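You operate a simulated robot arm through the tools that you are given. There is no shell and no other tool. Be economical: measure what you need, move in short steps, check, and stop when the job is done.

You run a simulated two-armed robot. Do the job below in one go: nothing can be reset, and whatever is moved stays where it is left.

TASK
Open the workbench cupboard door, put the blue tape roll on the upper shelf of the workbench cupboard, then shut the door. Take the clean pad from the top of the workbench and leave it on the drain board. Open the bottom workbench drawer, take the orange guide wheel from the inside of the bottom workbench drawer and leave it in the size gauge and shut the drawer again. Take the grey case from the top of the repack table and leave it on top of the white hard case. Press the drive two button three times. Open the grey door of the cable bench, take the red wash bag and put it on the shelf in the cable bench cupboard and shut the door again. Take the sponge and put it in the tub sixty-one. Take the grey bin on the top shelf of the roller stand and put it away on the shelf under the workbench. Turn the drive four knob to 80. Take the green sign from the top board of the grey shelf and put it in the blue cable crate. The order is free. Set down upright: grey case, red wash bag, green sign.

Only the result counts: the job must be done as asked and must still hold three seconds after the hand-in. Knocking over, shifting, dropping, spilling or breaking anything else fails it.

THE ROBOT
Two 7-joint arms with two-finger parallel grippers on one trunk, on a base that drives. Base frame: it is fixed to the floor where the robot stands at the start and does not move with it; the origin is under the middle of the robot, x ahead of it, y to its left, z up. Units: mm, degrees, N and s.
The left shoulder is at the start at [50, 177, 904], the right one opposite. With the tool pointing down near the work surface each hand reaches from about 100 to 440 mm from the robot's upright axis, wherever it stands, measured 20 degrees to its own side. Places, roughly: blue cable crate [-1750, 4750, 1000]; blue tape roll (6x6x2 cm) [800, 0, 900]; bottom workbench drawer [800, 300, 200]; clean pad (7x13x3 cm) [700, 200, 900]; drain board [600, 4800, 900]; drive four knob [-3600, 2400, 900]; drive two button [-3600, 1500, 800]; green sign [-3500, 3750, 750]; grey bin (12x17x8 cm) [-1100, 2500, 900]; grey case [-1000, 1250, 1000]; grey door of the cable bench [-2600, 4500, 500]; orange guide wheel (6x6x3 cm) [800, 300, 100]; red wash bag (22x8x12 cm) [-900, 1500, 900]; shelf in the cable bench cupboard [-2400, 4800, 500]; shelf under the workbench [800, -900, 300]; size gauge [-3100, -1800, 800]; sponge (10x7x4 cm) [-1200, 1300, 900]; tub sixty-one [-1250, 2000, 1000]; upper shelf of the workbench cupboard [900, -200, 500]; white hard case (30x21x9 cm) [-1300, -1000, 1000]; workbench cupboard door [600, -200, 500]. Payload 3.43 kg a hand.
The tool frame of a hand sits at the grasp point between the pads (the TCP): z along the fingers, y along the line on which they close. The tips reach 34 mm beyond it. The gripper opens to 128 mm. The fingers are 24 mm wide and 12 mm thick; the gripper's body (48 by 130 mm) begins 96 mm behind the TCP.
Orientation is told as [roll, pitch, yaw] about the base's x, y, z axes, in that order, counted from this pose: with the fingers straight down and closing along the base's y, the tool's x points along the base's -x, its y along +y and its z along -z.

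THE INTERFACE
- The arms move only by the tool arm_command. It takes "left_moves", "right_moves" or both (then of equal length, played together; a hand with none holds still); each is a list of rows, each a list of 2 entries, a list of its own where there are three numbers: the shift along the tool's x, y, z in units of 150 mm (1.0 is 150 mm), then the turn, a rotation vector about the tool's x, y, z in units of 45 degrees (1.0 is 45 degrees). In form: [[[x, y, z], [rx, ry, rz]], ...]. A call has 1 to 20 rows; each row is the pose to reach, as a shift and turn from the pose commanded when the call began, along the tool's axes at that moment. "left_grip" and "right_grip" are, for a hand that has rows, the finger opening in mm, from 0 to 128, set as the call begins (left out, the last holds). A call with a number of a shift or a turn outside -1 to 1 is refused whole. A row lasts 0.2 s, in which the tool goes at most 50 mm and 8.6 degrees; a call with a longer step from one row to the next is refused whole, and so is a gripper value outside its range. A pose out of reach is approached as far as the arm can. The call stops where the force on the tool passes 40 N (or 10 N more than at its start, if that is more) or the arm is blocked; 0.2 s more then pass. The fingers move at their own pace (about 108 mm/s each) and stop on an object; they squeeze with about 39 N. The grip force told is the motor's: it shows also when the fingers shut on nothing. Time passes only in rows, and 0.2 s behind the last, so rows that repeat a pose let the fingers close. It gives the time, the measured TCP pose, the force on the tool (base axes), the opening and the grip force at its end, in the units of the frame above (readings bear some noise), with the torque about the TCP (base axes, N m) and any sound that the robot's microphone picked up, and new pictures: "views" is both (left out), scene, wrist or none (wrist: the cameras of the hands that moved).
- Cameras (640 x 400 px; columns grow to the right, rows downward): "scene" is now at [158.4, -6.7, 1064.9]; the picture's right is [-0.09, -1.00, 0.00], its down [-0.56, 0.05, -0.83] and it looks along [0.82, -0.07, -0.56] (base axes); focal length 214 px, centre (320, 200). "left" rides on the left gripper at [76, 11, -160] in its tool frame; the picture's right is [-0.15, 0.99, 0.00], its down [-0.88, -0.13, -0.46] and it looks along [-0.45, -0.07, 0.89] (tool axes); focal length 234 px, centre (320, 200). "right" rides on the right gripper at [76, -11, -160] in its tool frame; the picture's right is [0.15, 0.99, 0.00], its down [-0.88, 0.13, -0.46] and it looks along [-0.45, 0.07, 0.89] (tool axes); focal length 234 px, centre (320, 200). There is no depth. A picture from a camera that has moved, and an enlarged one, comes with that camera's place and axes in the base frame and with its lens.
- raise_lower(by): slides the trunk up (or, below 0, down) by that many mm; the arms and the scene camera ride with it, the base frame stays. It gives what a move gives, with no picture.
- steer(legs): drives the robot by 1 to 6 legs, each [ahead, turn to the left] in mm and degrees, along the robot's own axes; the way and the turn of a leg run together, so that a leg with both is an arc; at most 1500 mm and 180 degrees a leg. The arms and the cameras ride along, it lands a little off, and it stops where it bumps. It gives what a move gives, and a new picture of the scene camera.
- turn_head(pan, tilt): turns the head with the scene camera to pan (to the left, within 80 degrees either way) and tilt (down, from -29 to 69), counted from straight ahead of the robot. It gives what a move gives, and a new picture of the scene camera.
- inspect(camera, box): a new picture of the part [left, top, right, bottom] of that camera's present view, enlarged. The clock stands still meanwhile.
- close_job(): hands the job in; it is judged then, once.

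Work in short steps. Places have to be worked out from the pictures, the camera data and where the tool is seen: move nearer, look again, correct. Check each grasp and each placing, and mend what went wrong. You have 567 turns and 360 pictures in all, those below and enlarged ones among them. Open the grippers and draw the arms clear of the work before you hand the job in, unless the task says otherwise.

The tools are called after "Call:" by a JSON object that holds its "api" and its "payload". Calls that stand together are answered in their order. arm_command: Moves the arms, as the interface text tells. Its arguments: {"type":"object","properties":{"left_moves":{"type":"array","items":{"type":"array"}},"left_grip":{"type":"number"},"right_moves":{"type":"array","items":{"type":"array"}},"right_grip":{"type":"number"},"views":{"type":"string","enum":["both","scene","wrist","none"]}},"required":[]} The other tools are called the same way: raise_lower (by) slides the trunk up or down; steer (legs) drives the base; turn_head (pan, tilt) turns the head that bears the scene camera; inspect (camera, box) takes an enlarged picture of a part of a camera's view; close_job () hands the job in.

At the start:

```text
clock: 0.0
left_tcp_pos: [356.2, 110.4, 1090.6]
left_tcp_rot: [0.1, -0.1, 0.1]
left_force: [0.6, -1.1, -0.6]
left_torque: [0.0, 0.0, -0.03]
left_opening: 127.8
left_finger_force: 0.2
right_tcp_pos: [365.8, -244.8, 1065.4]
right_tcp_rot: [-0.1, 0.0, 0.0]
right_force: [0.1, 0.4, 0.1]
right_torque: [0.04, 0.0, -0.01]
right_opening: 128.3
right_finger_force: 0.0
trunk travel left (down, up): [-75.0, 326.0]
robot x, y, heading: [0.8, 0.1, -0.3]
head pan, tilt: [-5.0, 34.2]
```

scene: 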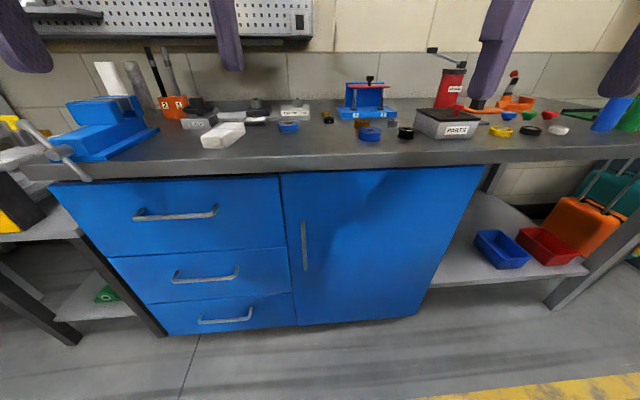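
right: 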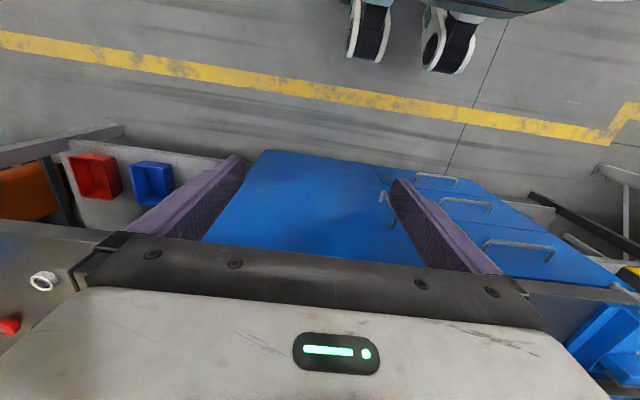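
left: 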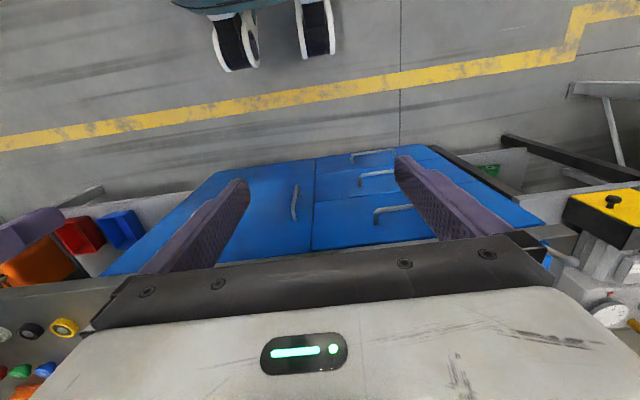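

I'll start by looking closely at the bench top to tell the blue rolls and the pad apart.

Call:
{"api": "inspect", "payload": {"camera": "scene", "box": [160, 60, 400, 210]}}

Call:
{"api": "inspect", "payload": {"camera": "scene", "box": [100, 160, 480, 360]}}

```text
2.67 times, centred on (280, 135) of scene
camera zoom: at [158.4, -6.7, 1064.9], right [-0.09, -1.0, 0.0], down [-0.56, 0.05, -0.83], along [0.82, -0.07, -0.56], focal length 572 px, centre (427, 373)
```

zoom: 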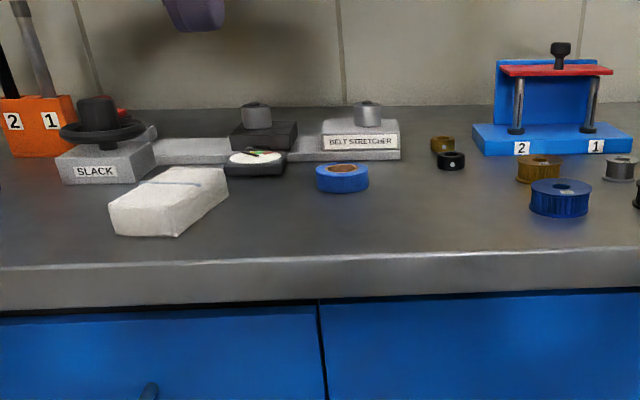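

```text
1.68 times, centred on (290, 260) of scene
camera zoom: at [158.4, -6.7, 1064.9], right [-0.09, -1.0, 0.0], down [-0.56, 0.05, -0.83], along [0.82, -0.07, -0.56], focal length 361 px, centre (370, 99)
```

zoom: 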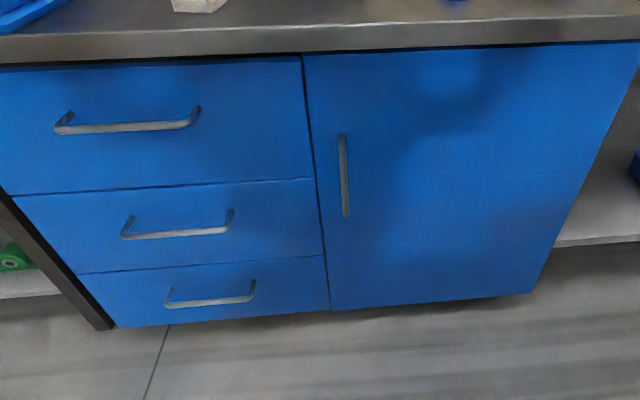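

The tape roll is the brown-cored blue one left of the pulley; the pad is the white block. I'll drive a bit closer and look to get parallax for heights.

Call:
{"api": "steer", "payload": {"legs": [[120, 0]]}}

```text
clock: 1.2
left_tcp_pos: [475.0, 110.1, 1088.9]
left_tcp_rot: [0.0, -0.1, 0.1]
left_force: [-0.6, -0.1, 0.4]
left_torque: [-0.01, 0.04, 0.0]
left_opening: 128.3
left_finger_force: 0.1
right_tcp_pos: [484.8, -246.0, 1065.4]
right_tcp_rot: [0.0, 0.0, -0.1]
right_force: [-0.2, -0.7, -0.9]
right_torque: [0.03, 0.0, 0.04]
right_opening: 128.0
right_finger_force: 0.1
trunk travel left (down, up): [-75.0, 326.0]
robot x, y, heading: [119.1, -2.0, -0.2]
head pan, tilt: [-5.0, 34.2]
camera scene: at [277.9, -7.0, 1064.8], right [-0.09, -1.0, 0.0], down [-0.56, 0.05, -0.83], along [0.82, -0.07, -0.56], focal length 214 px, centre (320, 200)
```

scene: 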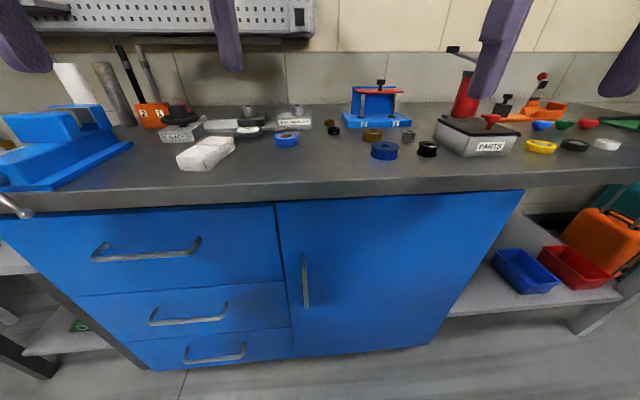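

Triangulating: door handle is vertical at about x=614, y=2, z=470–685; door about y=-490…50 with hinge on the right; bench top about z=860. I back up so the door can swing and begin to turn the right hand to point forward.

Call:
{"api": "steer", "payload": {"legs": [[-140, 0]]}}

Call:
{"api": "arm_command", "payload": {"right_moves": [[[0.05, 0.1, 0.167], [0, -0.167, 0]], [[0.1, 0.2, 0.333], [0, -0.333, 0]], [[0.15, 0.3, 0.5], [0, -0.5, 0]], [[0.2, 0.4, 0.667], [0, -0.667, 0]], [[0.25, 0.5, 0.833], [0, -0.833, 0]], [[0.3, 0.6, 1.0], [0, -1.0, 0]]], "right_grip": 60, "views": "none"}}

```text
clock: 2.6
left_tcp_pos: [336.2, 110.5, 1091.4]
left_tcp_rot: [0.1, -0.2, 0.2]
left_force: [-0.1, -0.4, -0.5]
left_torque: [0.01, 0.03, 0.0]
left_opening: 128.0
left_finger_force: 0.1
right_tcp_pos: [346.6, -243.6, 1065.7]
right_tcp_rot: [0.0, 0.0, 0.0]
right_force: [-0.4, -0.5, -1.0]
right_torque: [0.02, 0.0, -0.02]
right_opening: 127.9
right_finger_force: 0.0
trunk travel left (down, up): [-75.0, 326.0]
robot x, y, heading: [-19.9, -3.2, 0.2]
head pan, tilt: [-5.0, 34.2]
camera scene: at [139.1, -6.6, 1064.9], right [-0.09, -1.0, 0.0], down [-0.56, 0.05, -0.83], along [0.82, -0.07, -0.56], focal length 214 px, centre (320, 200)
```

scene: 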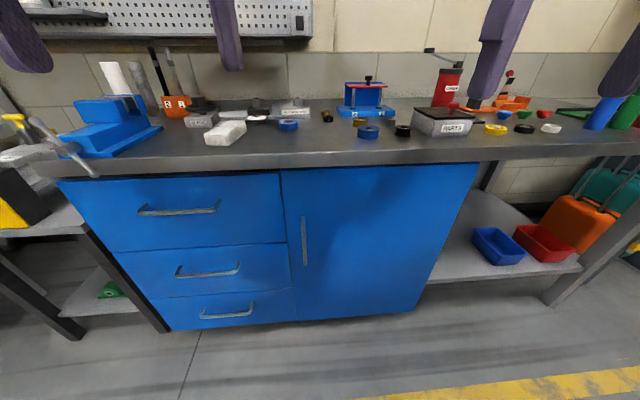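

```text
clock: 4.0
left_tcp_pos: [336.6, 110.5, 1089.6]
left_tcp_rot: [0.0, -0.2, 0.1]
left_force: [0.7, -1.2, -0.6]
left_torque: [-0.01, 0.01, -0.04]
left_opening: 127.8
left_finger_force: 0.0
right_tcp_pos: [305.6, -159.8, 923.6]
right_tcp_rot: [-1.4, -43.8, 1.4]
right_force: [2.6, -16.1, 2.1]
right_torque: [1.1, 0.64, 3.0]
right_opening: 60.0
right_finger_force: 0.1
trunk travel left (down, up): [-75.0, 326.0]
robot x, y, heading: [-20.9, -3.7, -0.2]
head pan, tilt: [-5.0, 34.2]
stopped in row 6 (right hand): the force on the tool passed its limit (the readings are from after the stop); the commanded pose is now the measured one
```

Something pressed on the right hand at the last row; I'll look down to see where the arms are.

Call:
{"api": "turn_head", "payload": {"pan": -5, "tilt": 60}}

```text
clock: 4.9
left_tcp_pos: [336.4, 110.8, 1089.6]
left_tcp_rot: [0.0, -0.1, 0.1]
left_force: [0.9, -0.1, -0.4]
left_torque: [-0.04, -0.03, 0.0]
left_opening: 127.8
left_finger_force: 0.0
right_tcp_pos: [306.6, -159.3, 923.0]
right_tcp_rot: [-1.5, -43.9, 1.5]
right_force: [3.4, -28.7, 4.5]
right_torque: [1.82, 1.02, 4.99]
right_opening: 60.2
right_finger_force: 0.0
trunk travel left (down, up): [-75.0, 326.0]
robot x, y, heading: [-21.7, -3.5, -0.1]
head pan, tilt: [-5.0, 60.0]
camera scene: at [117.6, -4.8, 1029.4], right [-0.09, -1.0, 0.0], down [-0.86, 0.08, -0.5], along [0.5, -0.04, -0.87], focal length 214 px, centre (320, 200)
```

scene: 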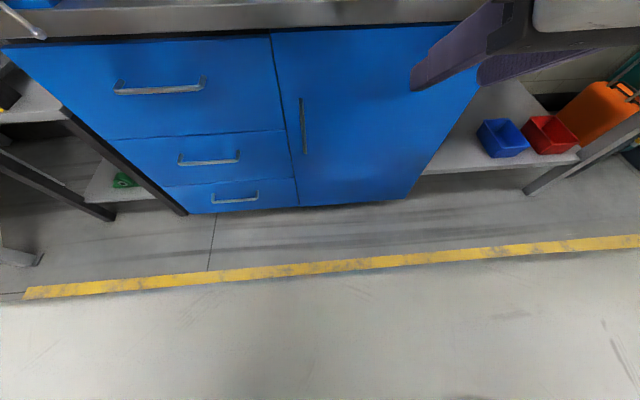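

The gripper's body seems to have met the head (which juts ahead at y≈0). I move the right hand out to the right, then down and on to fully forward-pointing.

Call:
{"api": "arm_command", "payload": {"right_moves": [[[0, -0.25, 0], [0, 0, 0]], [[0, -0.5, 0], [0, 0, 0]], [[0.1, -0.5, 0.2], [0, -0.167, 0]], [[0.2, -0.5, 0.4], [0, -0.333, 0]], [[0.3, -0.5, 0.6], [0, -0.5, 0]], [[0.35, -0.5, 0.75], [0, -0.667, 0]], [[0.4, -0.5, 0.88], [0, -0.833, 0]], [[0.4, -0.5, 1.0], [0, -1.0, 0]]], "views": "none"}}

```text
clock: 6.7
left_tcp_pos: [336.0, 111.0, 1090.8]
left_tcp_rot: [0.0, -0.1, 0.1]
left_force: [-0.3, 1.0, 0.5]
left_torque: [-0.02, 0.0, 0.0]
left_opening: 128.0
left_finger_force: 0.1
right_tcp_pos: [482.7, -216.0, 841.1]
right_tcp_rot: [-2.8, -73.6, 3.7]
right_force: [0.7, -0.1, 0.2]
right_torque: [-0.02, 0.01, -0.03]
right_opening: 59.8
right_finger_force: 0.1
right hand out of reach, approached as far as the arm can: row 2, 3, 4, 5, 6, 7, 8
trunk travel left (down, up): [-75.0, 326.0]
robot x, y, heading: [-20.3, 5.1, -0.1]
head pan, tilt: [-5.0, 60.0]
```

The tightly folded pose was out of reach; the arm settled at x=483, pitch −74. I continue down and finish levelling, then see how it follows.

Call:
{"api": "arm_command", "payload": {"right_moves": [[[0.28, 0.1, 0.13], [0, -0.12, 0]], [[0.56, 0.2, 0.26], [0, -0.24, 0]], [[0.86, 0.3, 0.39], [0, -0.36, 0]]], "views": "none"}}

```text
refused: row 3 steps farther than a row can; nothing moved
```

Call:
{"api": "arm_command", "payload": {"right_moves": [[[0.22, 0.1, 0.1], [0, -0.12, 0]], [[0.44, 0.2, 0.2], [0, -0.24, 0]], [[0.66, 0.3, 0.3], [0, -0.36, 0]], [[0.86, 0.3, 0.39], [0, -0.36, 0]]], "views": "none"}}

```text
clock: 7.7
left_tcp_pos: [336.6, 110.1, 1091.6]
left_tcp_rot: [0.1, -0.2, 0.1]
left_force: [0.8, 0.1, 0.0]
left_torque: [0.03, -0.01, -0.02]
left_opening: 128.2
left_finger_force: 0.1
right_tcp_pos: [475.9, -95.6, 771.1]
right_tcp_rot: [-74.5, -89.2, 75.0]
right_force: [0.5, 0.0, 0.1]
right_torque: [-0.02, -0.02, 0.06]
right_opening: 59.9
right_finger_force: 0.0
right hand out of reach, approached as far as the arm can: row 1, 2, 3, 4
trunk travel left (down, up): [-75.0, 326.0]
robot x, y, heading: [-20.2, -1.9, -0.3]
head pan, tilt: [-5.0, 60.0]
```

Now pointing forward at (476,−96,771). I test how the commanded pose is counted with a simple forward move.

Call:
{"api": "arm_command", "payload": {"right_moves": [[[0, 0, 0.25], [0, 0, 0]], [[0, 0, 0.5], [0, 0, 0]]], "views": "scene"}}

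```text
clock: 8.3
left_tcp_pos: [337.4, 110.2, 1090.7]
left_tcp_rot: [-0.1, 0.0, 0.2]
left_force: [-0.2, 0.6, -0.1]
left_torque: [0.0, -0.04, -0.01]
left_opening: 128.1
left_finger_force: 0.1
right_tcp_pos: [546.7, -76.1, 780.6]
right_tcp_rot: [-62.1, -89.0, 62.6]
right_force: [-0.3, 0.1, 0.2]
right_torque: [0.03, 0.05, 0.0]
right_opening: 60.1
right_finger_force: 0.1
right hand out of reach, approached as far as the arm can: row 1, 2
trunk travel left (down, up): [-75.0, 326.0]
robot x, y, heading: [-19.5, 1.4, 0.0]
head pan, tilt: [-5.0, 60.0]
camera scene: at [117.6, -4.7, 1029.3], right [-0.09, -1.0, 0.0], down [-0.86, 0.08, -0.5], along [0.5, -0.04, -0.87], focal length 214 px, centre (320, 200)
```

scene: 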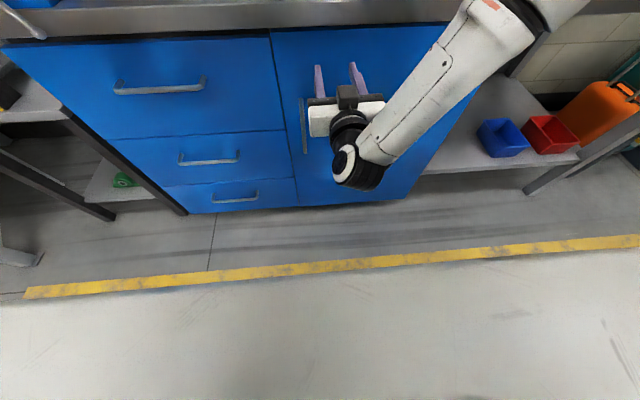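

The hand follows but near a joint limit; lowering the trunk 75 mm and relaxing the pitch should bring it to the handle's top part.

Call:
{"api": "raise_lower", "payload": {"by": -75}}

Call:
{"api": "arm_command", "payload": {"right_moves": [[[0.1, 0.1, -0.05], [0, 0.15, 0]], [[0.2, 0.2, -0.1], [0, 0.3, 0]], [[0.3, 0.3, -0.1], [0, 0.45, 0]]], "views": "both"}}

```text
clock: 9.4
left_tcp_pos: [337.6, 111.2, 1015.8]
left_tcp_rot: [0.0, -0.1, 0.1]
left_force: [-0.6, -1.2, -0.7]
left_torque: [0.0, -0.01, -0.03]
left_opening: 127.8
left_finger_force: 0.0
right_tcp_pos: [546.5, -77.0, 704.8]
right_tcp_rot: [-61.4, -89.2, 61.8]
right_force: [-0.9, 0.0, -0.8]
right_torque: [-0.01, -0.01, 0.01]
right_opening: 59.6
right_finger_force: 0.1
trunk travel left (down, up): [0.0, 401.0]
robot x, y, heading: [-18.8, 2.3, 0.1]
head pan, tilt: [-5.0, 60.0]
```

```text
clock: 10.2
left_tcp_pos: [336.3, 111.5, 1015.5]
left_tcp_rot: [0.0, -0.2, 0.1]
left_force: [0.3, 0.5, -0.8]
left_torque: [-0.01, -0.01, -0.02]
left_opening: 128.2
left_finger_force: 0.0
right_tcp_pos: [528.3, -31.8, 658.9]
right_tcp_rot: [-2.4, -69.3, 2.7]
right_force: [-0.5, 0.3, 0.1]
right_torque: [-0.03, 0.02, 0.0]
right_opening: 60.0
right_finger_force: 0.1
trunk travel left (down, up): [0.0, 401.0]
robot x, y, heading: [-19.2, 0.6, -0.1]
head pan, tilt: [-5.0, 60.0]
camera scene: at [117.6, -4.8, 954.3], right [-0.09, -1.0, 0.0], down [-0.86, 0.08, -0.5], along [0.5, -0.04, -0.87], focal length 214 px, centre (320, 200)
camera right: at [353.7, -44.5, 644.1], right [-0.06, 0.99, -0.15], down [-0.11, 0.14, 0.98], along [0.99, 0.08, 0.1], focal length 234 px, centre (320, 200)
```

scene: 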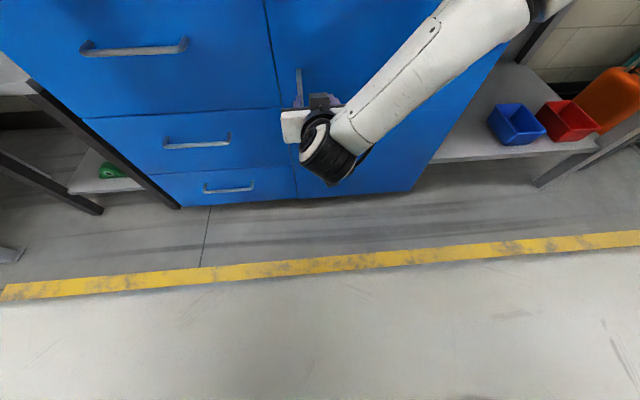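
right: 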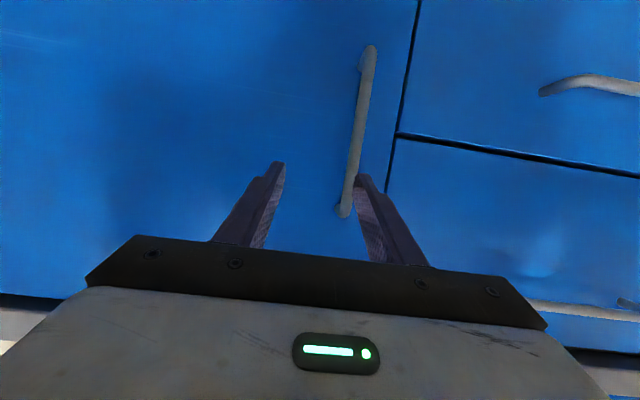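

The handle is at about (614, 4, 470–685). I shift left 36 mm, then forward so the bar sits between the fingers.

Call:
{"api": "arm_command", "payload": {"right_moves": [[[0, 0.24, 0], [0, 0, 0]], [[-0.03, 0.24, 0.22], [0, 0, 0]], [[-0.064, 0.24, 0.45], [0, 0, 0]]], "views": "wrist"}}

```text
clock: 11.0
left_tcp_pos: [337.4, 111.9, 1014.2]
left_tcp_rot: [-0.1, 0.0, 0.1]
left_force: [0.1, 0.2, -0.5]
left_torque: [0.0, 0.02, 0.03]
left_opening: 128.0
left_finger_force: 0.0
right_tcp_pos: [587.3, 7.2, 645.0]
right_tcp_rot: [-2.3, -69.1, 2.7]
right_force: [-11.2, -0.9, 4.5]
right_torque: [-0.17, -0.19, -0.45]
right_opening: 61.0
right_finger_force: 0.3
trunk travel left (down, up): [0.0, 401.0]
robot x, y, heading: [-18.1, 1.4, -0.1]
head pan, tilt: [-5.0, 60.0]
stopped in row 3 (right hand): the force on the tool passed its limit (the readings are from after the stop); the commanded pose is now the measured one
camera right: at [411.7, -6.9, 631.2], right [-0.06, 0.99, -0.15], down [-0.11, 0.14, 0.98], along [0.99, 0.08, 0.1], focal length 234 px, centre (320, 200)
```

right: 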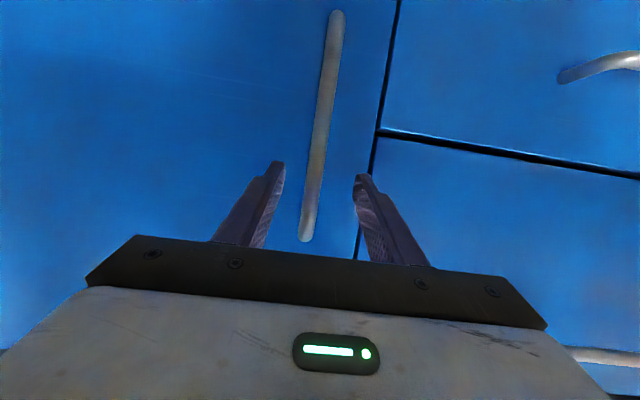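

The tips have touched the door face (x≈622) with the bar between the fingers. I back off 4 mm and close.

Call:
{"api": "arm_command", "payload": {"right_moves": [[[0, 0, -0.03], [0, 0, 0]], [[0, 0, -0.03], [0, 0, 0]], [[0, 0, -0.03], [0, 0, 0]]], "right_grip": 0, "views": "none"}}

```text
clock: 11.8
left_tcp_pos: [336.6, 110.1, 1014.3]
left_tcp_rot: [0.1, -0.1, 0.1]
left_force: [-1.0, 0.2, -0.6]
left_torque: [0.03, -0.05, 0.0]
left_opening: 127.9
left_finger_force: 0.0
right_tcp_pos: [586.8, -1.6, 645.1]
right_tcp_rot: [-2.2, -69.0, 1.8]
right_force: [3.0, -28.5, -3.8]
right_torque: [1.19, 0.02, 0.08]
right_opening: 12.0
right_finger_force: 45.4
trunk travel left (down, up): [0.0, 401.0]
robot x, y, heading: [-20.7, -1.4, -0.1]
head pan, tilt: [-5.0, 60.0]
```

The bar is gripped (12 mm). I pull along the hinge arc 15° with the hand turning along.

Call:
{"api": "arm_command", "payload": {"right_moves": [[[0.05, -0.07, -0.13], [-0.052, 0, -0.02]], [[0.1, -0.09, -0.265], [-0.104, 0, -0.04]], [[0.15, -0.115, -0.39], [-0.156, 0, -0.06]], [[0.2, -0.15, -0.527], [-0.208, 0, -0.079]], [[0.25, -0.19, -0.65], [-0.26, 0, -0.1]], [[0.298, -0.23, -0.782], [-0.311, 0, -0.119]]], "views": "scene"}}

```text
clock: 13.2
left_tcp_pos: [337.6, 110.4, 1014.3]
left_tcp_rot: [0.0, 0.0, 0.0]
left_force: [-0.5, 0.1, -0.6]
left_torque: [-0.01, -0.02, 0.01]
left_opening: 128.0
left_finger_force: 0.0
right_tcp_pos: [458.0, -31.5, 645.0]
right_tcp_rot: [-2.0, -68.6, 17.4]
right_force: [0.8, -4.4, -7.0]
right_torque: [0.51, 0.65, -0.09]
right_opening: 11.9
right_finger_force: 45.4
trunk travel left (down, up): [0.0, 401.0]
robot x, y, heading: [-19.5, 3.8, 0.1]
head pan, tilt: [-5.0, 60.0]
camera scene: at [118.0, -5.2, 954.1], right [-0.09, -1.0, 0.0], down [-0.86, 0.08, -0.5], along [0.5, -0.04, -0.87], focal length 214 px, centre (320, 200)
```

scene: 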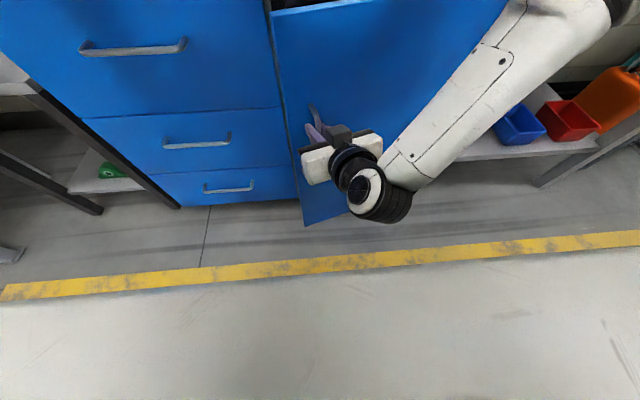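

Works. I repeat the same relative arc for another 15°, watching for reach warnings.

Call:
{"api": "arm_command", "payload": {"right_moves": [[[0.05, -0.02, -0.13], [-0.052, 0, -0.02]], [[0.1, -0.04, -0.265], [-0.104, 0, -0.04]], [[0.15, -0.065, -0.39], [-0.156, 0, -0.06]], [[0.2, -0.1, -0.527], [-0.208, 0, -0.079]], [[0.25, -0.14, -0.65], [-0.26, 0, -0.1]], [[0.298, -0.18, -0.782], [-0.311, 0, -0.119]]], "views": "scene"}}

```text
clock: 13.8
left_tcp_pos: [337.2, 109.0, 1013.9]
left_tcp_rot: [0.0, 0.0, 0.0]
left_force: [-0.2, -0.9, -0.3]
left_torque: [-0.01, -0.01, 0.0]
left_opening: 128.2
left_finger_force: 0.0
right_tcp_pos: [427.8, -43.8, 645.9]
right_tcp_rot: [-3.1, -67.5, 20.0]
right_force: [1.2, -4.5, -8.3]
right_torque: [0.99, 0.3, -0.2]
right_opening: 12.2
right_finger_force: 45.2
right hand out of reach, approached as far as the arm can: row 1, 2
trunk travel left (down, up): [0.0, 401.0]
robot x, y, heading: [-21.3, 1.0, -0.0]
head pan, tilt: [-5.0, 60.0]
stopped in row 2 (right hand): the force on the tool passed its limit (the readings are from after the stop); the commanded pose is now the measured one
camera scene: at [118.0, -5.6, 954.3], right [-0.09, -1.0, 0.0], down [-0.86, 0.08, -0.5], along [0.5, -0.04, -0.87], focal length 214 px, centre (320, 200)
```

scene: 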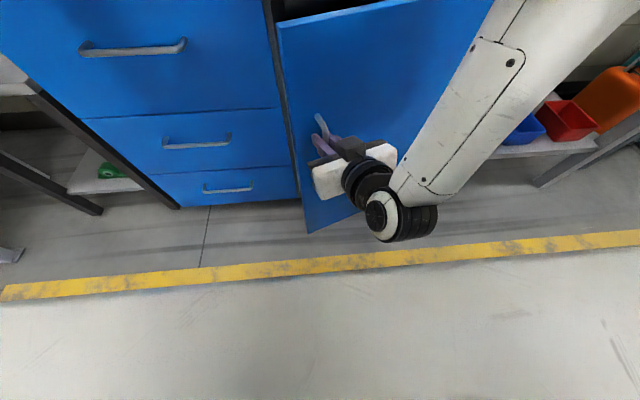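

Door is open ~20° and the arm is at its limit. I release, back the base off, raise the trunk and then use the right hand tool-down behind the door's top edge.

Call:
{"api": "arm_command", "payload": {"right_moves": [[[0, 0, 0], [0, 0, 0]], [[0, 0, 0], [0, 0, 0]]], "right_grip": 70, "views": "none"}}

Call:
{"api": "steer", "payload": {"legs": [[-100, 0]]}}

Call:
{"api": "raise_lower", "payload": {"by": 150}}

```text
clock: 14.4
left_tcp_pos: [337.4, 110.8, 1014.5]
left_tcp_rot: [0.0, 0.0, 0.0]
left_force: [0.1, 0.3, -0.1]
left_torque: [0.01, -0.03, -0.02]
left_opening: 127.9
left_finger_force: 0.1
right_tcp_pos: [428.4, -42.5, 648.9]
right_tcp_rot: [-3.6, -67.9, 20.7]
right_force: [-1.1, -0.3, -0.4]
right_torque: [0.01, -0.01, 0.0]
right_opening: 70.0
right_finger_force: 0.1
trunk travel left (down, up): [0.0, 401.0]
robot x, y, heading: [-19.9, 0.5, -0.1]
head pan, tilt: [-5.0, 60.0]
```

```text
clock: 15.5
left_tcp_pos: [237.2, 111.1, 1014.4]
left_tcp_rot: [0.1, 0.0, 0.0]
left_force: [-0.9, 0.0, 0.8]
left_torque: [-0.01, 0.03, 0.03]
left_opening: 128.2
left_finger_force: 0.0
right_tcp_pos: [328.3, -43.7, 647.6]
right_tcp_rot: [-3.5, -67.8, 20.7]
right_force: [-0.3, -0.3, 0.0]
right_torque: [-0.02, 0.01, 0.01]
right_opening: 69.9
right_finger_force: 0.1
trunk travel left (down, up): [0.0, 401.0]
robot x, y, heading: [-122.7, 0.7, -0.2]
head pan, tilt: [-5.0, 60.0]
camera scene: at [17.5, -5.2, 954.3], right [-0.09, -1.0, 0.0], down [-0.86, 0.08, -0.5], along [0.5, -0.04, -0.87], focal length 214 px, centre (320, 200)
```

scene: 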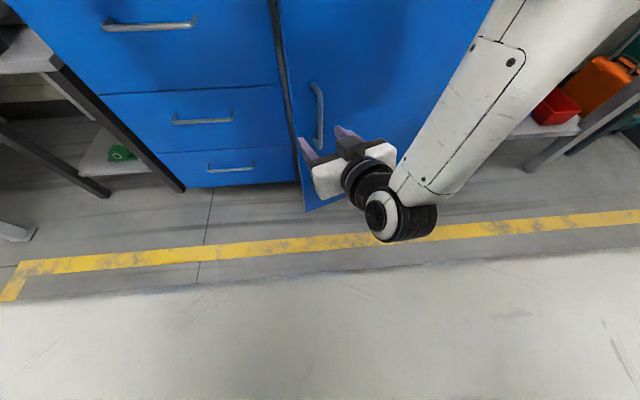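

```text
clock: 17.3
left_tcp_pos: [236.8, 110.4, 1165.7]
left_tcp_rot: [-0.1, 0.0, 0.0]
left_force: [0.2, 0.0, 0.3]
left_torque: [0.02, 0.01, 0.0]
left_opening: 128.2
left_finger_force: 0.0
right_tcp_pos: [328.5, -42.8, 797.4]
right_tcp_rot: [-3.6, -67.9, 20.7]
right_force: [0.4, 0.9, -0.5]
right_torque: [0.0, 0.0, 0.0]
right_opening: 70.1
right_finger_force: 0.0
trunk travel left (down, up): [-150.0, 251.0]
robot x, y, heading: [-121.2, -0.9, -0.0]
head pan, tilt: [-5.0, 60.0]
```

Hand is clear. I raise it while pitching back toward tool-down.

Call:
{"api": "arm_command", "payload": {"right_moves": [[[-0.22, 0, -0.09], [0, 0.14, 0]], [[-0.44, 0, -0.17], [0, 0.3, 0]], [[-0.66, 0, -0.26], [0, 0.47, 0]], [[-0.87, 0, -0.35], [0, 0.64, 0]], [[-0.87, 0, -0.35], [0, 0.82, 0]], [[-0.87, 0, -0.35], [0, 1.0, 0]]], "right_grip": 0, "views": "none"}}

```text
clock: 18.7
left_tcp_pos: [236.6, 109.8, 1165.5]
left_tcp_rot: [0.0, -0.1, 0.0]
left_force: [-0.9, 0.2, 0.4]
left_torque: [-0.01, -0.02, 0.02]
left_opening: 128.1
left_finger_force: 0.1
right_tcp_pos: [327.7, -38.3, 938.3]
right_tcp_rot: [-1.2, -22.8, 18.0]
right_force: [0.1, -0.5, 0.2]
right_torque: [-0.01, 0.0, 0.02]
right_opening: 0.1
right_finger_force: 33.0
trunk travel left (down, up): [-150.0, 251.0]
robot x, y, heading: [-120.8, -2.8, -0.2]
head pan, tilt: [-5.0, 60.0]
```

Call:
{"api": "arm_command", "payload": {"right_moves": [[[-0.08, -0.06, 0.04], [0.04, 0.13, 0.09]], [[-0.16, -0.12, 0.08], [0.08, 0.25, 0.18]], [[-0.24, -0.18, 0.11], [0.12, 0.38, 0.28]], [[-0.31, -0.25, 0.15], [0.155, 0.507, 0.37]]], "views": "none"}}

Call:
{"api": "steer", "payload": {"legs": [[100, 0]]}}

```text
clock: 19.7
left_tcp_pos: [238.0, 110.1, 1165.0]
left_tcp_rot: [0.1, 0.0, 0.0]
left_force: [-0.5, -0.3, -0.1]
left_torque: [0.01, -0.03, 0.01]
left_opening: 127.9
left_finger_force: 0.0
right_tcp_pos: [387.7, -61.5, 936.7]
right_tcp_rot: [-4.7, -0.6, -0.1]
right_force: [-0.9, -0.4, -0.6]
right_torque: [-0.03, -0.02, 0.02]
right_opening: 0.0
right_finger_force: 33.2
trunk travel left (down, up): [-150.0, 251.0]
robot x, y, heading: [-119.7, 1.5, -0.2]
head pan, tilt: [-5.0, 60.0]
```

```text
clock: 20.8
left_tcp_pos: [336.7, 110.8, 1164.9]
left_tcp_rot: [0.0, 0.0, 0.0]
left_force: [0.3, 0.0, -0.6]
left_torque: [-0.01, 0.02, 0.0]
left_opening: 127.9
left_finger_force: 0.1
right_tcp_pos: [488.1, -59.2, 936.5]
right_tcp_rot: [-4.7, -0.8, -0.2]
right_force: [-0.4, -0.1, 0.0]
right_torque: [-0.03, 0.05, -0.05]
right_opening: 0.1
right_finger_force: 33.3
trunk travel left (down, up): [-150.0, 251.0]
robot x, y, heading: [-21.1, -2.4, 0.2]
head pan, tilt: [-5.0, 60.0]
camera scene: at [116.9, -5.3, 1104.2], right [-0.09, -1.0, 0.0], down [-0.86, 0.08, -0.5], along [0.5, -0.04, -0.87], focal length 214 px, centre (320, 200)
```

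scene: 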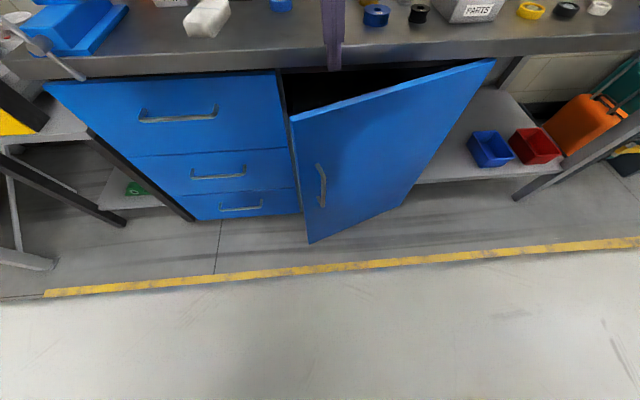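

Door's free top corner is near (496, 21), slab front at x≈621. I move the closed fingers to x≈572 then down behind the door's top edge.

Call:
{"api": "arm_command", "payload": {"right_moves": [[[-0.28, 0.03, 0], [0, 0, 0]], [[-0.56, 0.06, 0], [0, 0, 0]], [[-0.56, 0.06, 0.33], [0, 0, 0]], [[-0.56, 0.06, 0.66], [0, 0, 0]], [[-0.56, 0.06, 0.98], [0, 0, 0]]], "views": "both"}}

```text
clock: 22.0
left_tcp_pos: [337.1, 110.1, 1163.3]
left_tcp_rot: [0.0, 0.0, 0.0]
left_force: [0.0, 0.4, 0.7]
left_torque: [-0.01, 0.02, 0.01]
left_opening: 128.0
left_finger_force: 0.0
right_tcp_pos: [574.0, -64.2, 791.0]
right_tcp_rot: [-4.6, -0.8, -0.1]
right_force: [0.1, 0.4, 0.1]
right_torque: [-0.01, 0.02, 0.01]
right_opening: 0.3
right_finger_force: 33.2
trunk travel left (down, up): [-150.0, 251.0]
robot x, y, heading: [-21.4, -0.9, -0.2]
head pan, tilt: [-5.0, 60.0]
camera scene: at [116.6, -5.3, 1104.3], right [-0.09, -1.0, 0.0], down [-0.86, 0.08, -0.5], along [0.5, -0.04, -0.87], focal length 214 px, centre (320, 200)
camera right: at [496.7, -61.6, 949.0], right [-0.14, 0.99, -0.08], down [0.87, 0.17, 0.46], along [0.46, -0.01, -0.89], focal length 234 px, centre (320, 200)
```

scene: 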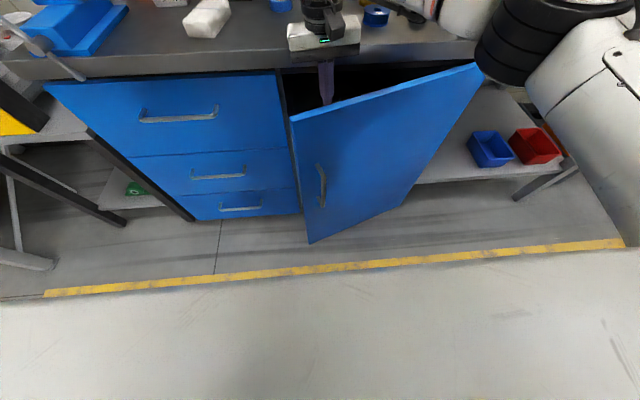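
right: 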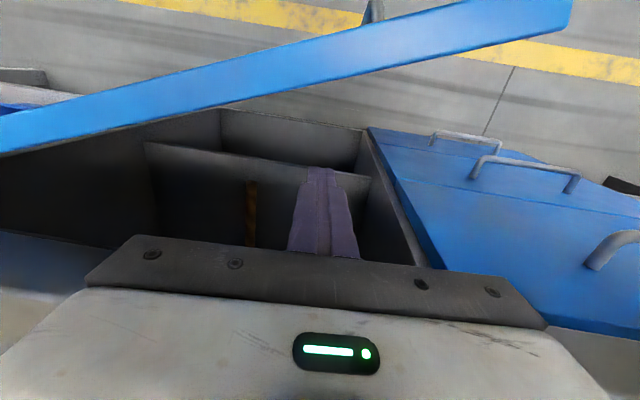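

The fingers are behind the door. I pull it open along an arc about the hinge.

Call:
{"api": "arm_command", "payload": {"right_moves": [[[0.3, -0.1, 0.1], [0, 0, 0]], [[0.6, -0.2, 0.1], [0, 0, 0]], [[0.8, -0.3, 0.1], [0, 0, 0]], [[1.0, -0.42, 0.1], [0, 0, 0]]], "views": "none"}}

Call:
{"api": "arm_command", "payload": {"right_moves": [[[0.2, -0.14, 0], [0, 0, 0]], [[0.4, -0.3, 0], [0, 0, 0]], [[0.6, -0.46, 0], [0, 0, 0]], [[0.78, -0.65, 0], [0, 0, 0]], [[0.92, -0.85, 0], [0, 0, 0]], [[1.0, -1.0, 0], [0, 0, 0]]], "views": "scene"}}

```text
clock: 23.0
left_tcp_pos: [335.2, 110.0, 1164.3]
left_tcp_rot: [0.1, 0.0, 0.0]
left_force: [-0.3, -0.5, 0.0]
left_torque: [0.01, 0.0, -0.01]
left_opening: 128.1
left_finger_force: 0.0
right_tcp_pos: [424.4, -126.9, 780.5]
right_tcp_rot: [-4.7, -1.0, -0.2]
right_force: [-0.1, -0.6, -0.4]
right_torque: [-0.04, -0.03, 0.03]
right_opening: 0.1
right_finger_force: 33.0
trunk travel left (down, up): [-150.0, 251.0]
robot x, y, heading: [-20.7, -1.0, -0.2]
head pan, tilt: [-5.0, 60.0]
```

```text
clock: 24.4
left_tcp_pos: [336.3, 110.4, 1164.8]
left_tcp_rot: [-0.1, 0.0, 0.0]
left_force: [-0.1, 0.8, 0.3]
left_torque: [0.03, 0.01, 0.0]
left_opening: 128.0
left_finger_force: 0.1
right_tcp_pos: [271.5, -276.8, 787.5]
right_tcp_rot: [-4.7, -0.8, -0.1]
right_force: [0.4, 0.2, 0.2]
right_torque: [0.0, 0.01, -0.01]
right_opening: 0.0
right_finger_force: 33.0
trunk travel left (down, up): [-150.0, 251.0]
robot x, y, heading: [-21.8, 0.9, -0.2]
head pan, tilt: [-5.0, 60.0]
camera scene: at [116.4, -5.4, 1104.3], right [-0.09, -1.0, 0.0], down [-0.86, 0.08, -0.5], along [0.5, -0.04, -0.87], focal length 214 px, centre (320, 200)
```

scene: 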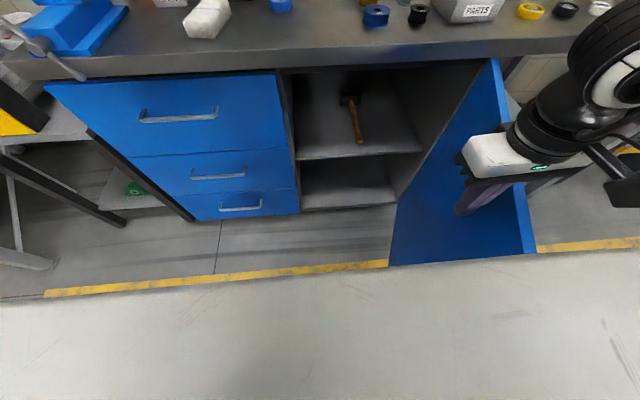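

The door swung to about 90°; the upper shelf (with a hammer on it) is at z≈495. I lift the right hand and look over the bench for the tape roll.

Call:
{"api": "arm_command", "payload": {"right_moves": [[[0, 0, -0.33], [0, 0, 0]], [[0, 0, -0.66], [0, 0, 0]], [[0, 0, -1.0], [0, 0, 0]]], "right_grip": 100, "views": "none"}}

Call:
{"api": "arm_command", "payload": {"right_moves": [[[0, 0.1, -0.33], [0, 0, 0]], [[0, 0.2, -0.6], [0, 0, 0]]], "views": "none"}}

Call:
{"api": "turn_head", "payload": {"pan": -15, "tilt": 45}}

```text
refused: row 3 steps farther than a row can; nothing moved
```

```text
refused: row 1 steps farther than a row can; nothing moved
```

```text
clock: 25.2
left_tcp_pos: [335.0, 109.3, 1164.6]
left_tcp_rot: [0.0, 0.0, 0.0]
left_force: [0.4, 0.4, -0.5]
left_torque: [-0.02, 0.02, 0.02]
left_opening: 127.9
left_finger_force: 0.0
right_tcp_pos: [271.6, -276.0, 788.1]
right_tcp_rot: [-4.8, -0.8, -0.1]
right_force: [-0.3, 0.5, -0.5]
right_torque: [-0.02, 0.01, -0.01]
right_opening: 0.2
right_finger_force: 33.3
trunk travel left (down, up): [-150.0, 251.0]
robot x, y, heading: [-19.9, -2.0, -0.3]
head pan, tilt: [-15.0, 45.0]
camera scene: at [128.6, -20.5, 1123.7], right [-0.26, -0.97, 0.0], down [-0.68, 0.18, -0.71], along [0.68, -0.18, -0.71], focal length 214 px, centre (320, 200)
```

scene: 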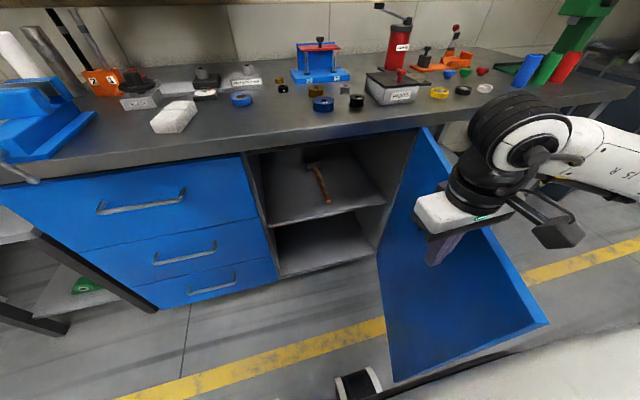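

Door is at ~74°. I push it further by moving the finger right, then lift the hand clear.

Call:
{"api": "arm_command", "payload": {"right_moves": [[[0, -0.3, 0], [0, 0, 0]], [[0, -0.6, 0], [0, 0, 0]], [[0, -0.8, 0], [0, 0, 0]], [[0, -1.0, 0], [0, 0, 0]]], "views": "none"}}

Call:
{"api": "arm_command", "payload": {"right_moves": [[[0, -0.2, 0], [0, 0, 0]], [[0, -0.35, 0], [0, 0, 0]], [[0, -0.35, 0], [0, 0, 0]], [[0, -0.2, -0.25], [0, 0, 0]], [[0, -0.1, -0.55], [0, 0, 0]], [[0, 0, -0.85], [0, 0, 0]], [[0, 0.2, -1.0], [0, 0, 0]]], "views": "scene"}}

```text
clock: 26.2
left_tcp_pos: [335.8, 110.3, 1165.1]
left_tcp_rot: [0.0, 0.1, 0.0]
left_force: [0.5, -0.1, -0.5]
left_torque: [0.02, 0.01, -0.01]
left_opening: 127.8
left_finger_force: 0.1
right_tcp_pos: [271.9, -425.7, 801.6]
right_tcp_rot: [-4.7, -0.8, 0.1]
right_force: [1.0, 0.3, 0.7]
right_torque: [0.01, -0.02, 0.02]
right_opening: 0.2
right_finger_force: 32.5
trunk travel left (down, up): [-150.0, 251.0]
robot x, y, heading: [-22.7, -0.3, -0.3]
head pan, tilt: [-15.0, 45.0]
```

```text
clock: 27.8
left_tcp_pos: [336.3, 109.0, 1163.5]
left_tcp_rot: [0.0, 0.1, 0.0]
left_force: [-0.3, 0.7, -0.1]
left_torque: [0.03, 0.0, 0.0]
left_opening: 128.0
left_finger_force: 0.1
right_tcp_pos: [270.3, -383.6, 949.8]
right_tcp_rot: [-4.6, -0.8, -0.1]
right_force: [0.3, 0.3, 1.1]
right_torque: [-0.02, 0.0, 0.0]
right_opening: 0.2
right_finger_force: 33.1
trunk travel left (down, up): [-150.0, 251.0]
robot x, y, heading: [-21.0, 2.8, -0.0]
head pan, tilt: [-15.0, 45.0]
camera scene: at [128.7, -20.6, 1123.7], right [-0.26, -0.97, 0.0], down [-0.68, 0.18, -0.71], along [0.68, -0.18, -0.71], focal length 214 px, centre (320, 200)
```

scene: 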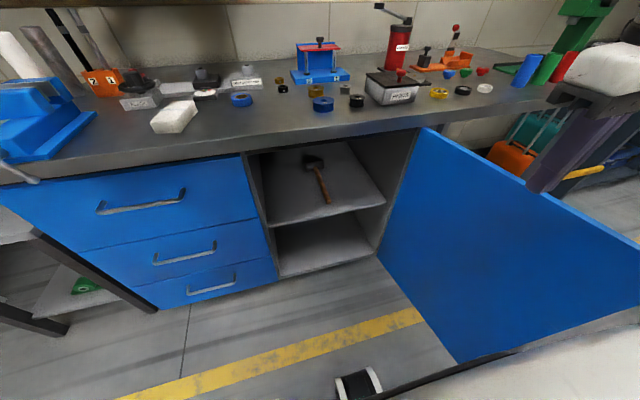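

Door is wide open. I drive forward 270 mm to reach the tape roll.

Call:
{"api": "steer", "payload": {"legs": [[270, 0]]}}

```text
clock: 29.7
left_tcp_pos: [604.2, 110.2, 1164.7]
left_tcp_rot: [0.0, 0.0, 0.1]
left_force: [-0.3, 0.3, 0.2]
left_torque: [-0.01, 0.01, -0.01]
left_opening: 127.7
left_finger_force: 0.1
right_tcp_pos: [540.7, -383.1, 949.1]
right_tcp_rot: [-4.7, -0.8, 0.0]
right_force: [1.0, -0.3, 0.2]
right_torque: [0.02, 0.01, -0.01]
right_opening: 0.0
right_finger_force: 33.2
trunk travel left (down, up): [-150.0, 251.0]
robot x, y, heading: [251.7, -0.6, -0.1]
head pan, tilt: [-15.0, 45.0]
camera scene: at [397.7, -20.5, 1123.7], right [-0.26, -0.97, 0.0], down [-0.68, 0.18, -0.71], along [0.68, -0.18, -0.71], focal length 214 px, centre (320, 200)
```

scene: 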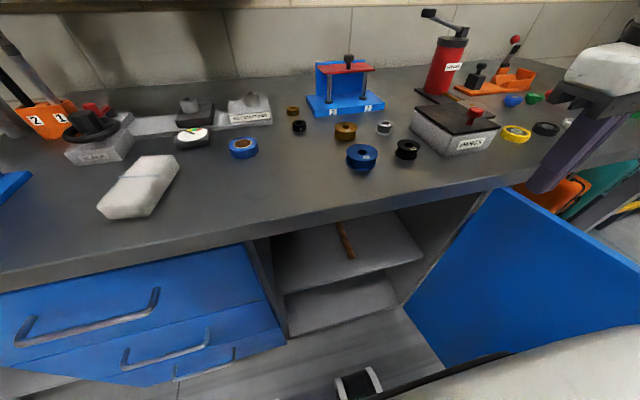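

Triangulating, the tape is around (810, 38, 885). The left hand is close, so I'll use it: move over toward the tape, pitching 30° forward.

Call:
{"api": "arm_command", "payload": {"left_moves": [[[-0.2, -0.1, 0.16], [0, -0.133, 0]], [[-0.4, -0.2, 0.32], [0, -0.267, 0]], [[-0.6, -0.3, 0.48], [0, -0.4, 0]], [[-0.8, -0.4, 0.64], [0, -0.533, 0]], [[-1.0, -0.48, 0.8], [0, -0.667, 0]]], "left_grip": 100, "views": "both"}}

```text
clock: 30.9
left_tcp_pos: [755.9, 39.2, 1044.9]
left_tcp_rot: [-0.2, -30.2, 0.2]
left_force: [-0.2, 0.3, -0.2]
left_torque: [0.03, 0.01, -0.04]
left_opening: 99.8
left_finger_force: 0.0
right_tcp_pos: [540.1, -382.3, 948.0]
right_tcp_rot: [-4.7, -0.8, 0.0]
right_force: [-0.4, -0.6, -0.5]
right_torque: [-0.02, 0.02, 0.05]
right_opening: 0.2
right_finger_force: 33.5
trunk travel left (down, up): [-150.0, 251.0]
robot x, y, heading: [249.1, -3.9, 0.2]
head pan, tilt: [-15.0, 45.0]
camera scene: at [397.6, -20.6, 1123.8], right [-0.26, -0.97, 0.0], down [-0.68, 0.18, -0.71], along [0.68, -0.18, -0.71], focal length 214 px, centre (320, 200)
camera left: at [610.7, 49.7, 1143.4], right [0.12, 0.99, 0.07], down [0.53, -0.13, 0.84], along [0.84, -0.07, -0.54], focal length 234 px, centre (320, 200)
```

scene: 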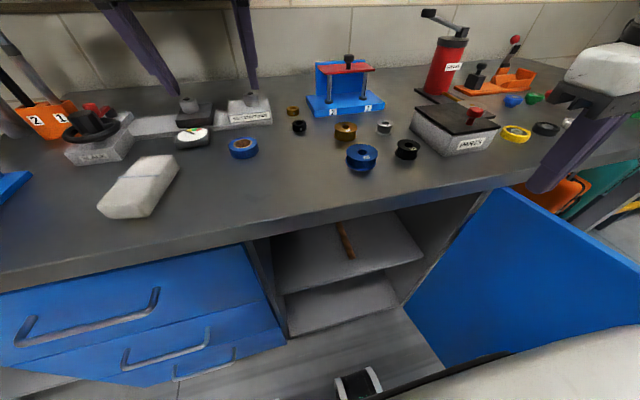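
left: 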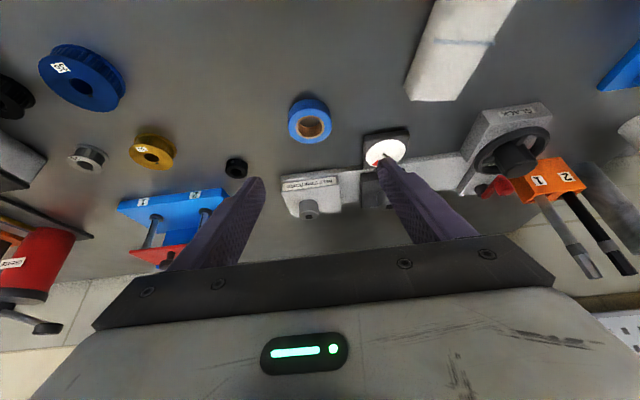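

Tape located at about (812, 30, 889), bench top ≈879. I pitch to −45° and come to just above it.

Call:
{"api": "arm_command", "payload": {"left_moves": [[[0.03, -0.02, 0.2], [0, -0.111, 0]], [[0.06, -0.04, 0.4], [0, -0.222, 0]], [[0.087, -0.06, 0.604], [0, -0.333, 0]]], "views": "wrist"}}

```text
clock: 31.7
left_tcp_pos: [789.4, 29.7, 960.5]
left_tcp_rot: [0.0, -45.1, 0.2]
left_force: [0.2, -0.1, 0.4]
left_torque: [0.02, 0.01, 0.01]
left_opening: 100.0
left_finger_force: 0.0
right_tcp_pos: [539.7, -383.7, 948.9]
right_tcp_rot: [-4.7, -0.7, 0.0]
right_force: [0.1, -0.1, -0.2]
right_torque: [0.04, -0.02, 0.01]
right_opening: 0.3
right_finger_force: 32.8
trunk travel left (down, up): [-150.0, 251.0]
robot x, y, heading: [246.4, -1.0, 0.1]
head pan, tilt: [-15.0, 45.0]
camera left: at [622.6, 40.6, 1017.8], right [0.1, 0.99, 0.1], down [0.3, -0.13, 0.95], along [0.95, -0.07, -0.31], focal length 234 px, centre (320, 200)
```

left: 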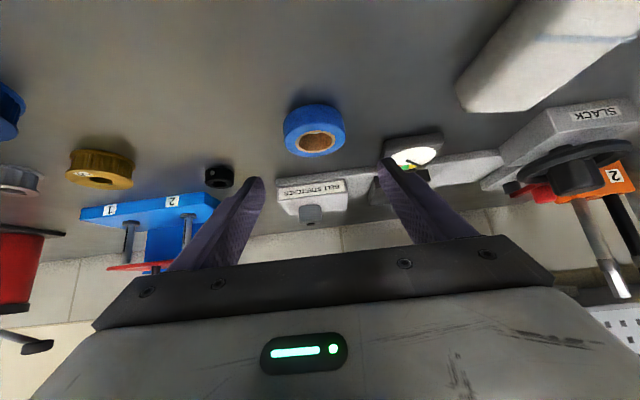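

Alignment good. Descend to z≈914 and close.

Call:
{"api": "arm_command", "payload": {"left_moves": [[[0.09, -0.01, 0.13], [0, 0, 0]], [[0.17, -0.013, 0.25], [0, 0, 0]]], "views": "wrist"}}

```text
clock: 32.3
left_tcp_pos: [798.4, 28.0, 915.2]
left_tcp_rot: [0.0, -45.1, 0.0]
left_force: [0.2, 0.1, -0.2]
left_torque: [0.0, -0.01, -0.01]
left_opening: 100.1
left_finger_force: 0.1
right_tcp_pos: [539.7, -383.8, 947.6]
right_tcp_rot: [-4.7, -0.7, 0.1]
right_force: [0.0, 0.2, -0.5]
right_torque: [-0.02, -0.02, 0.01]
right_opening: 0.3
right_finger_force: 33.1
trunk travel left (down, up): [-150.0, 251.0]
robot x, y, heading: [251.7, -2.3, -0.1]
head pan, tilt: [-15.0, 45.0]
camera left: at [631.6, 38.7, 973.6], right [0.1, 0.99, 0.1], down [0.3, -0.13, 0.95], along [0.95, -0.07, -0.31], focal length 234 px, centre (320, 200)
```

left: 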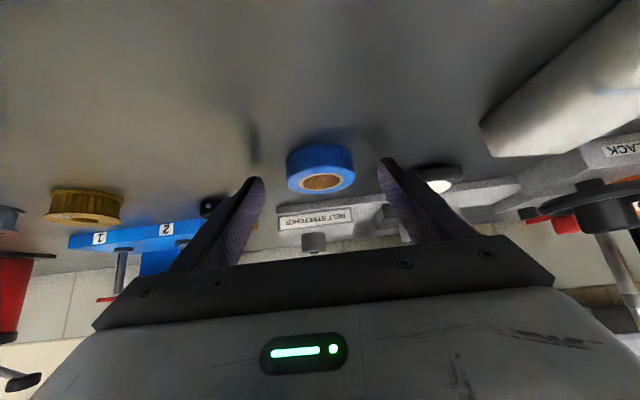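

Fingers straddle the tape near its centre; lower 3 mm and close.

Call:
{"api": "arm_command", "payload": {"left_moves": [[[0.005, 0, 0.024], [0, 0, 0]], [[0.005, 0, 0.024], [0, 0, 0]], [[0.005, 0, 0.024], [0, 0, 0]]], "left_grip": 20, "views": "wrist"}}

```text
clock: 33.1
left_tcp_pos: [799.9, 27.8, 912.0]
left_tcp_rot: [0.0, -45.1, 0.1]
left_force: [0.5, -1.4, 2.1]
left_torque: [-0.07, -0.01, -0.01]
left_opening: 56.0
left_finger_force: 38.7
right_tcp_pos: [539.4, -382.9, 948.1]
right_tcp_rot: [-4.6, -0.8, 0.0]
right_force: [0.8, 0.1, -0.1]
right_torque: [-0.03, -0.01, 0.02]
right_opening: 0.0
right_finger_force: 32.9
trunk travel left (down, up): [-150.0, 251.0]
robot x, y, heading: [249.6, 0.4, -0.2]
head pan, tilt: [-15.0, 45.0]
camera left: at [633.4, 38.5, 970.9], right [0.1, 0.99, 0.1], down [0.3, -0.13, 0.95], along [0.95, -0.07, -0.31], focal length 234 px, centre (320, 200)
```

left: 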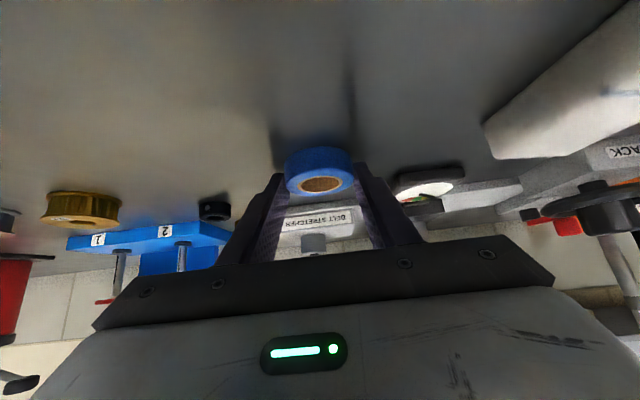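

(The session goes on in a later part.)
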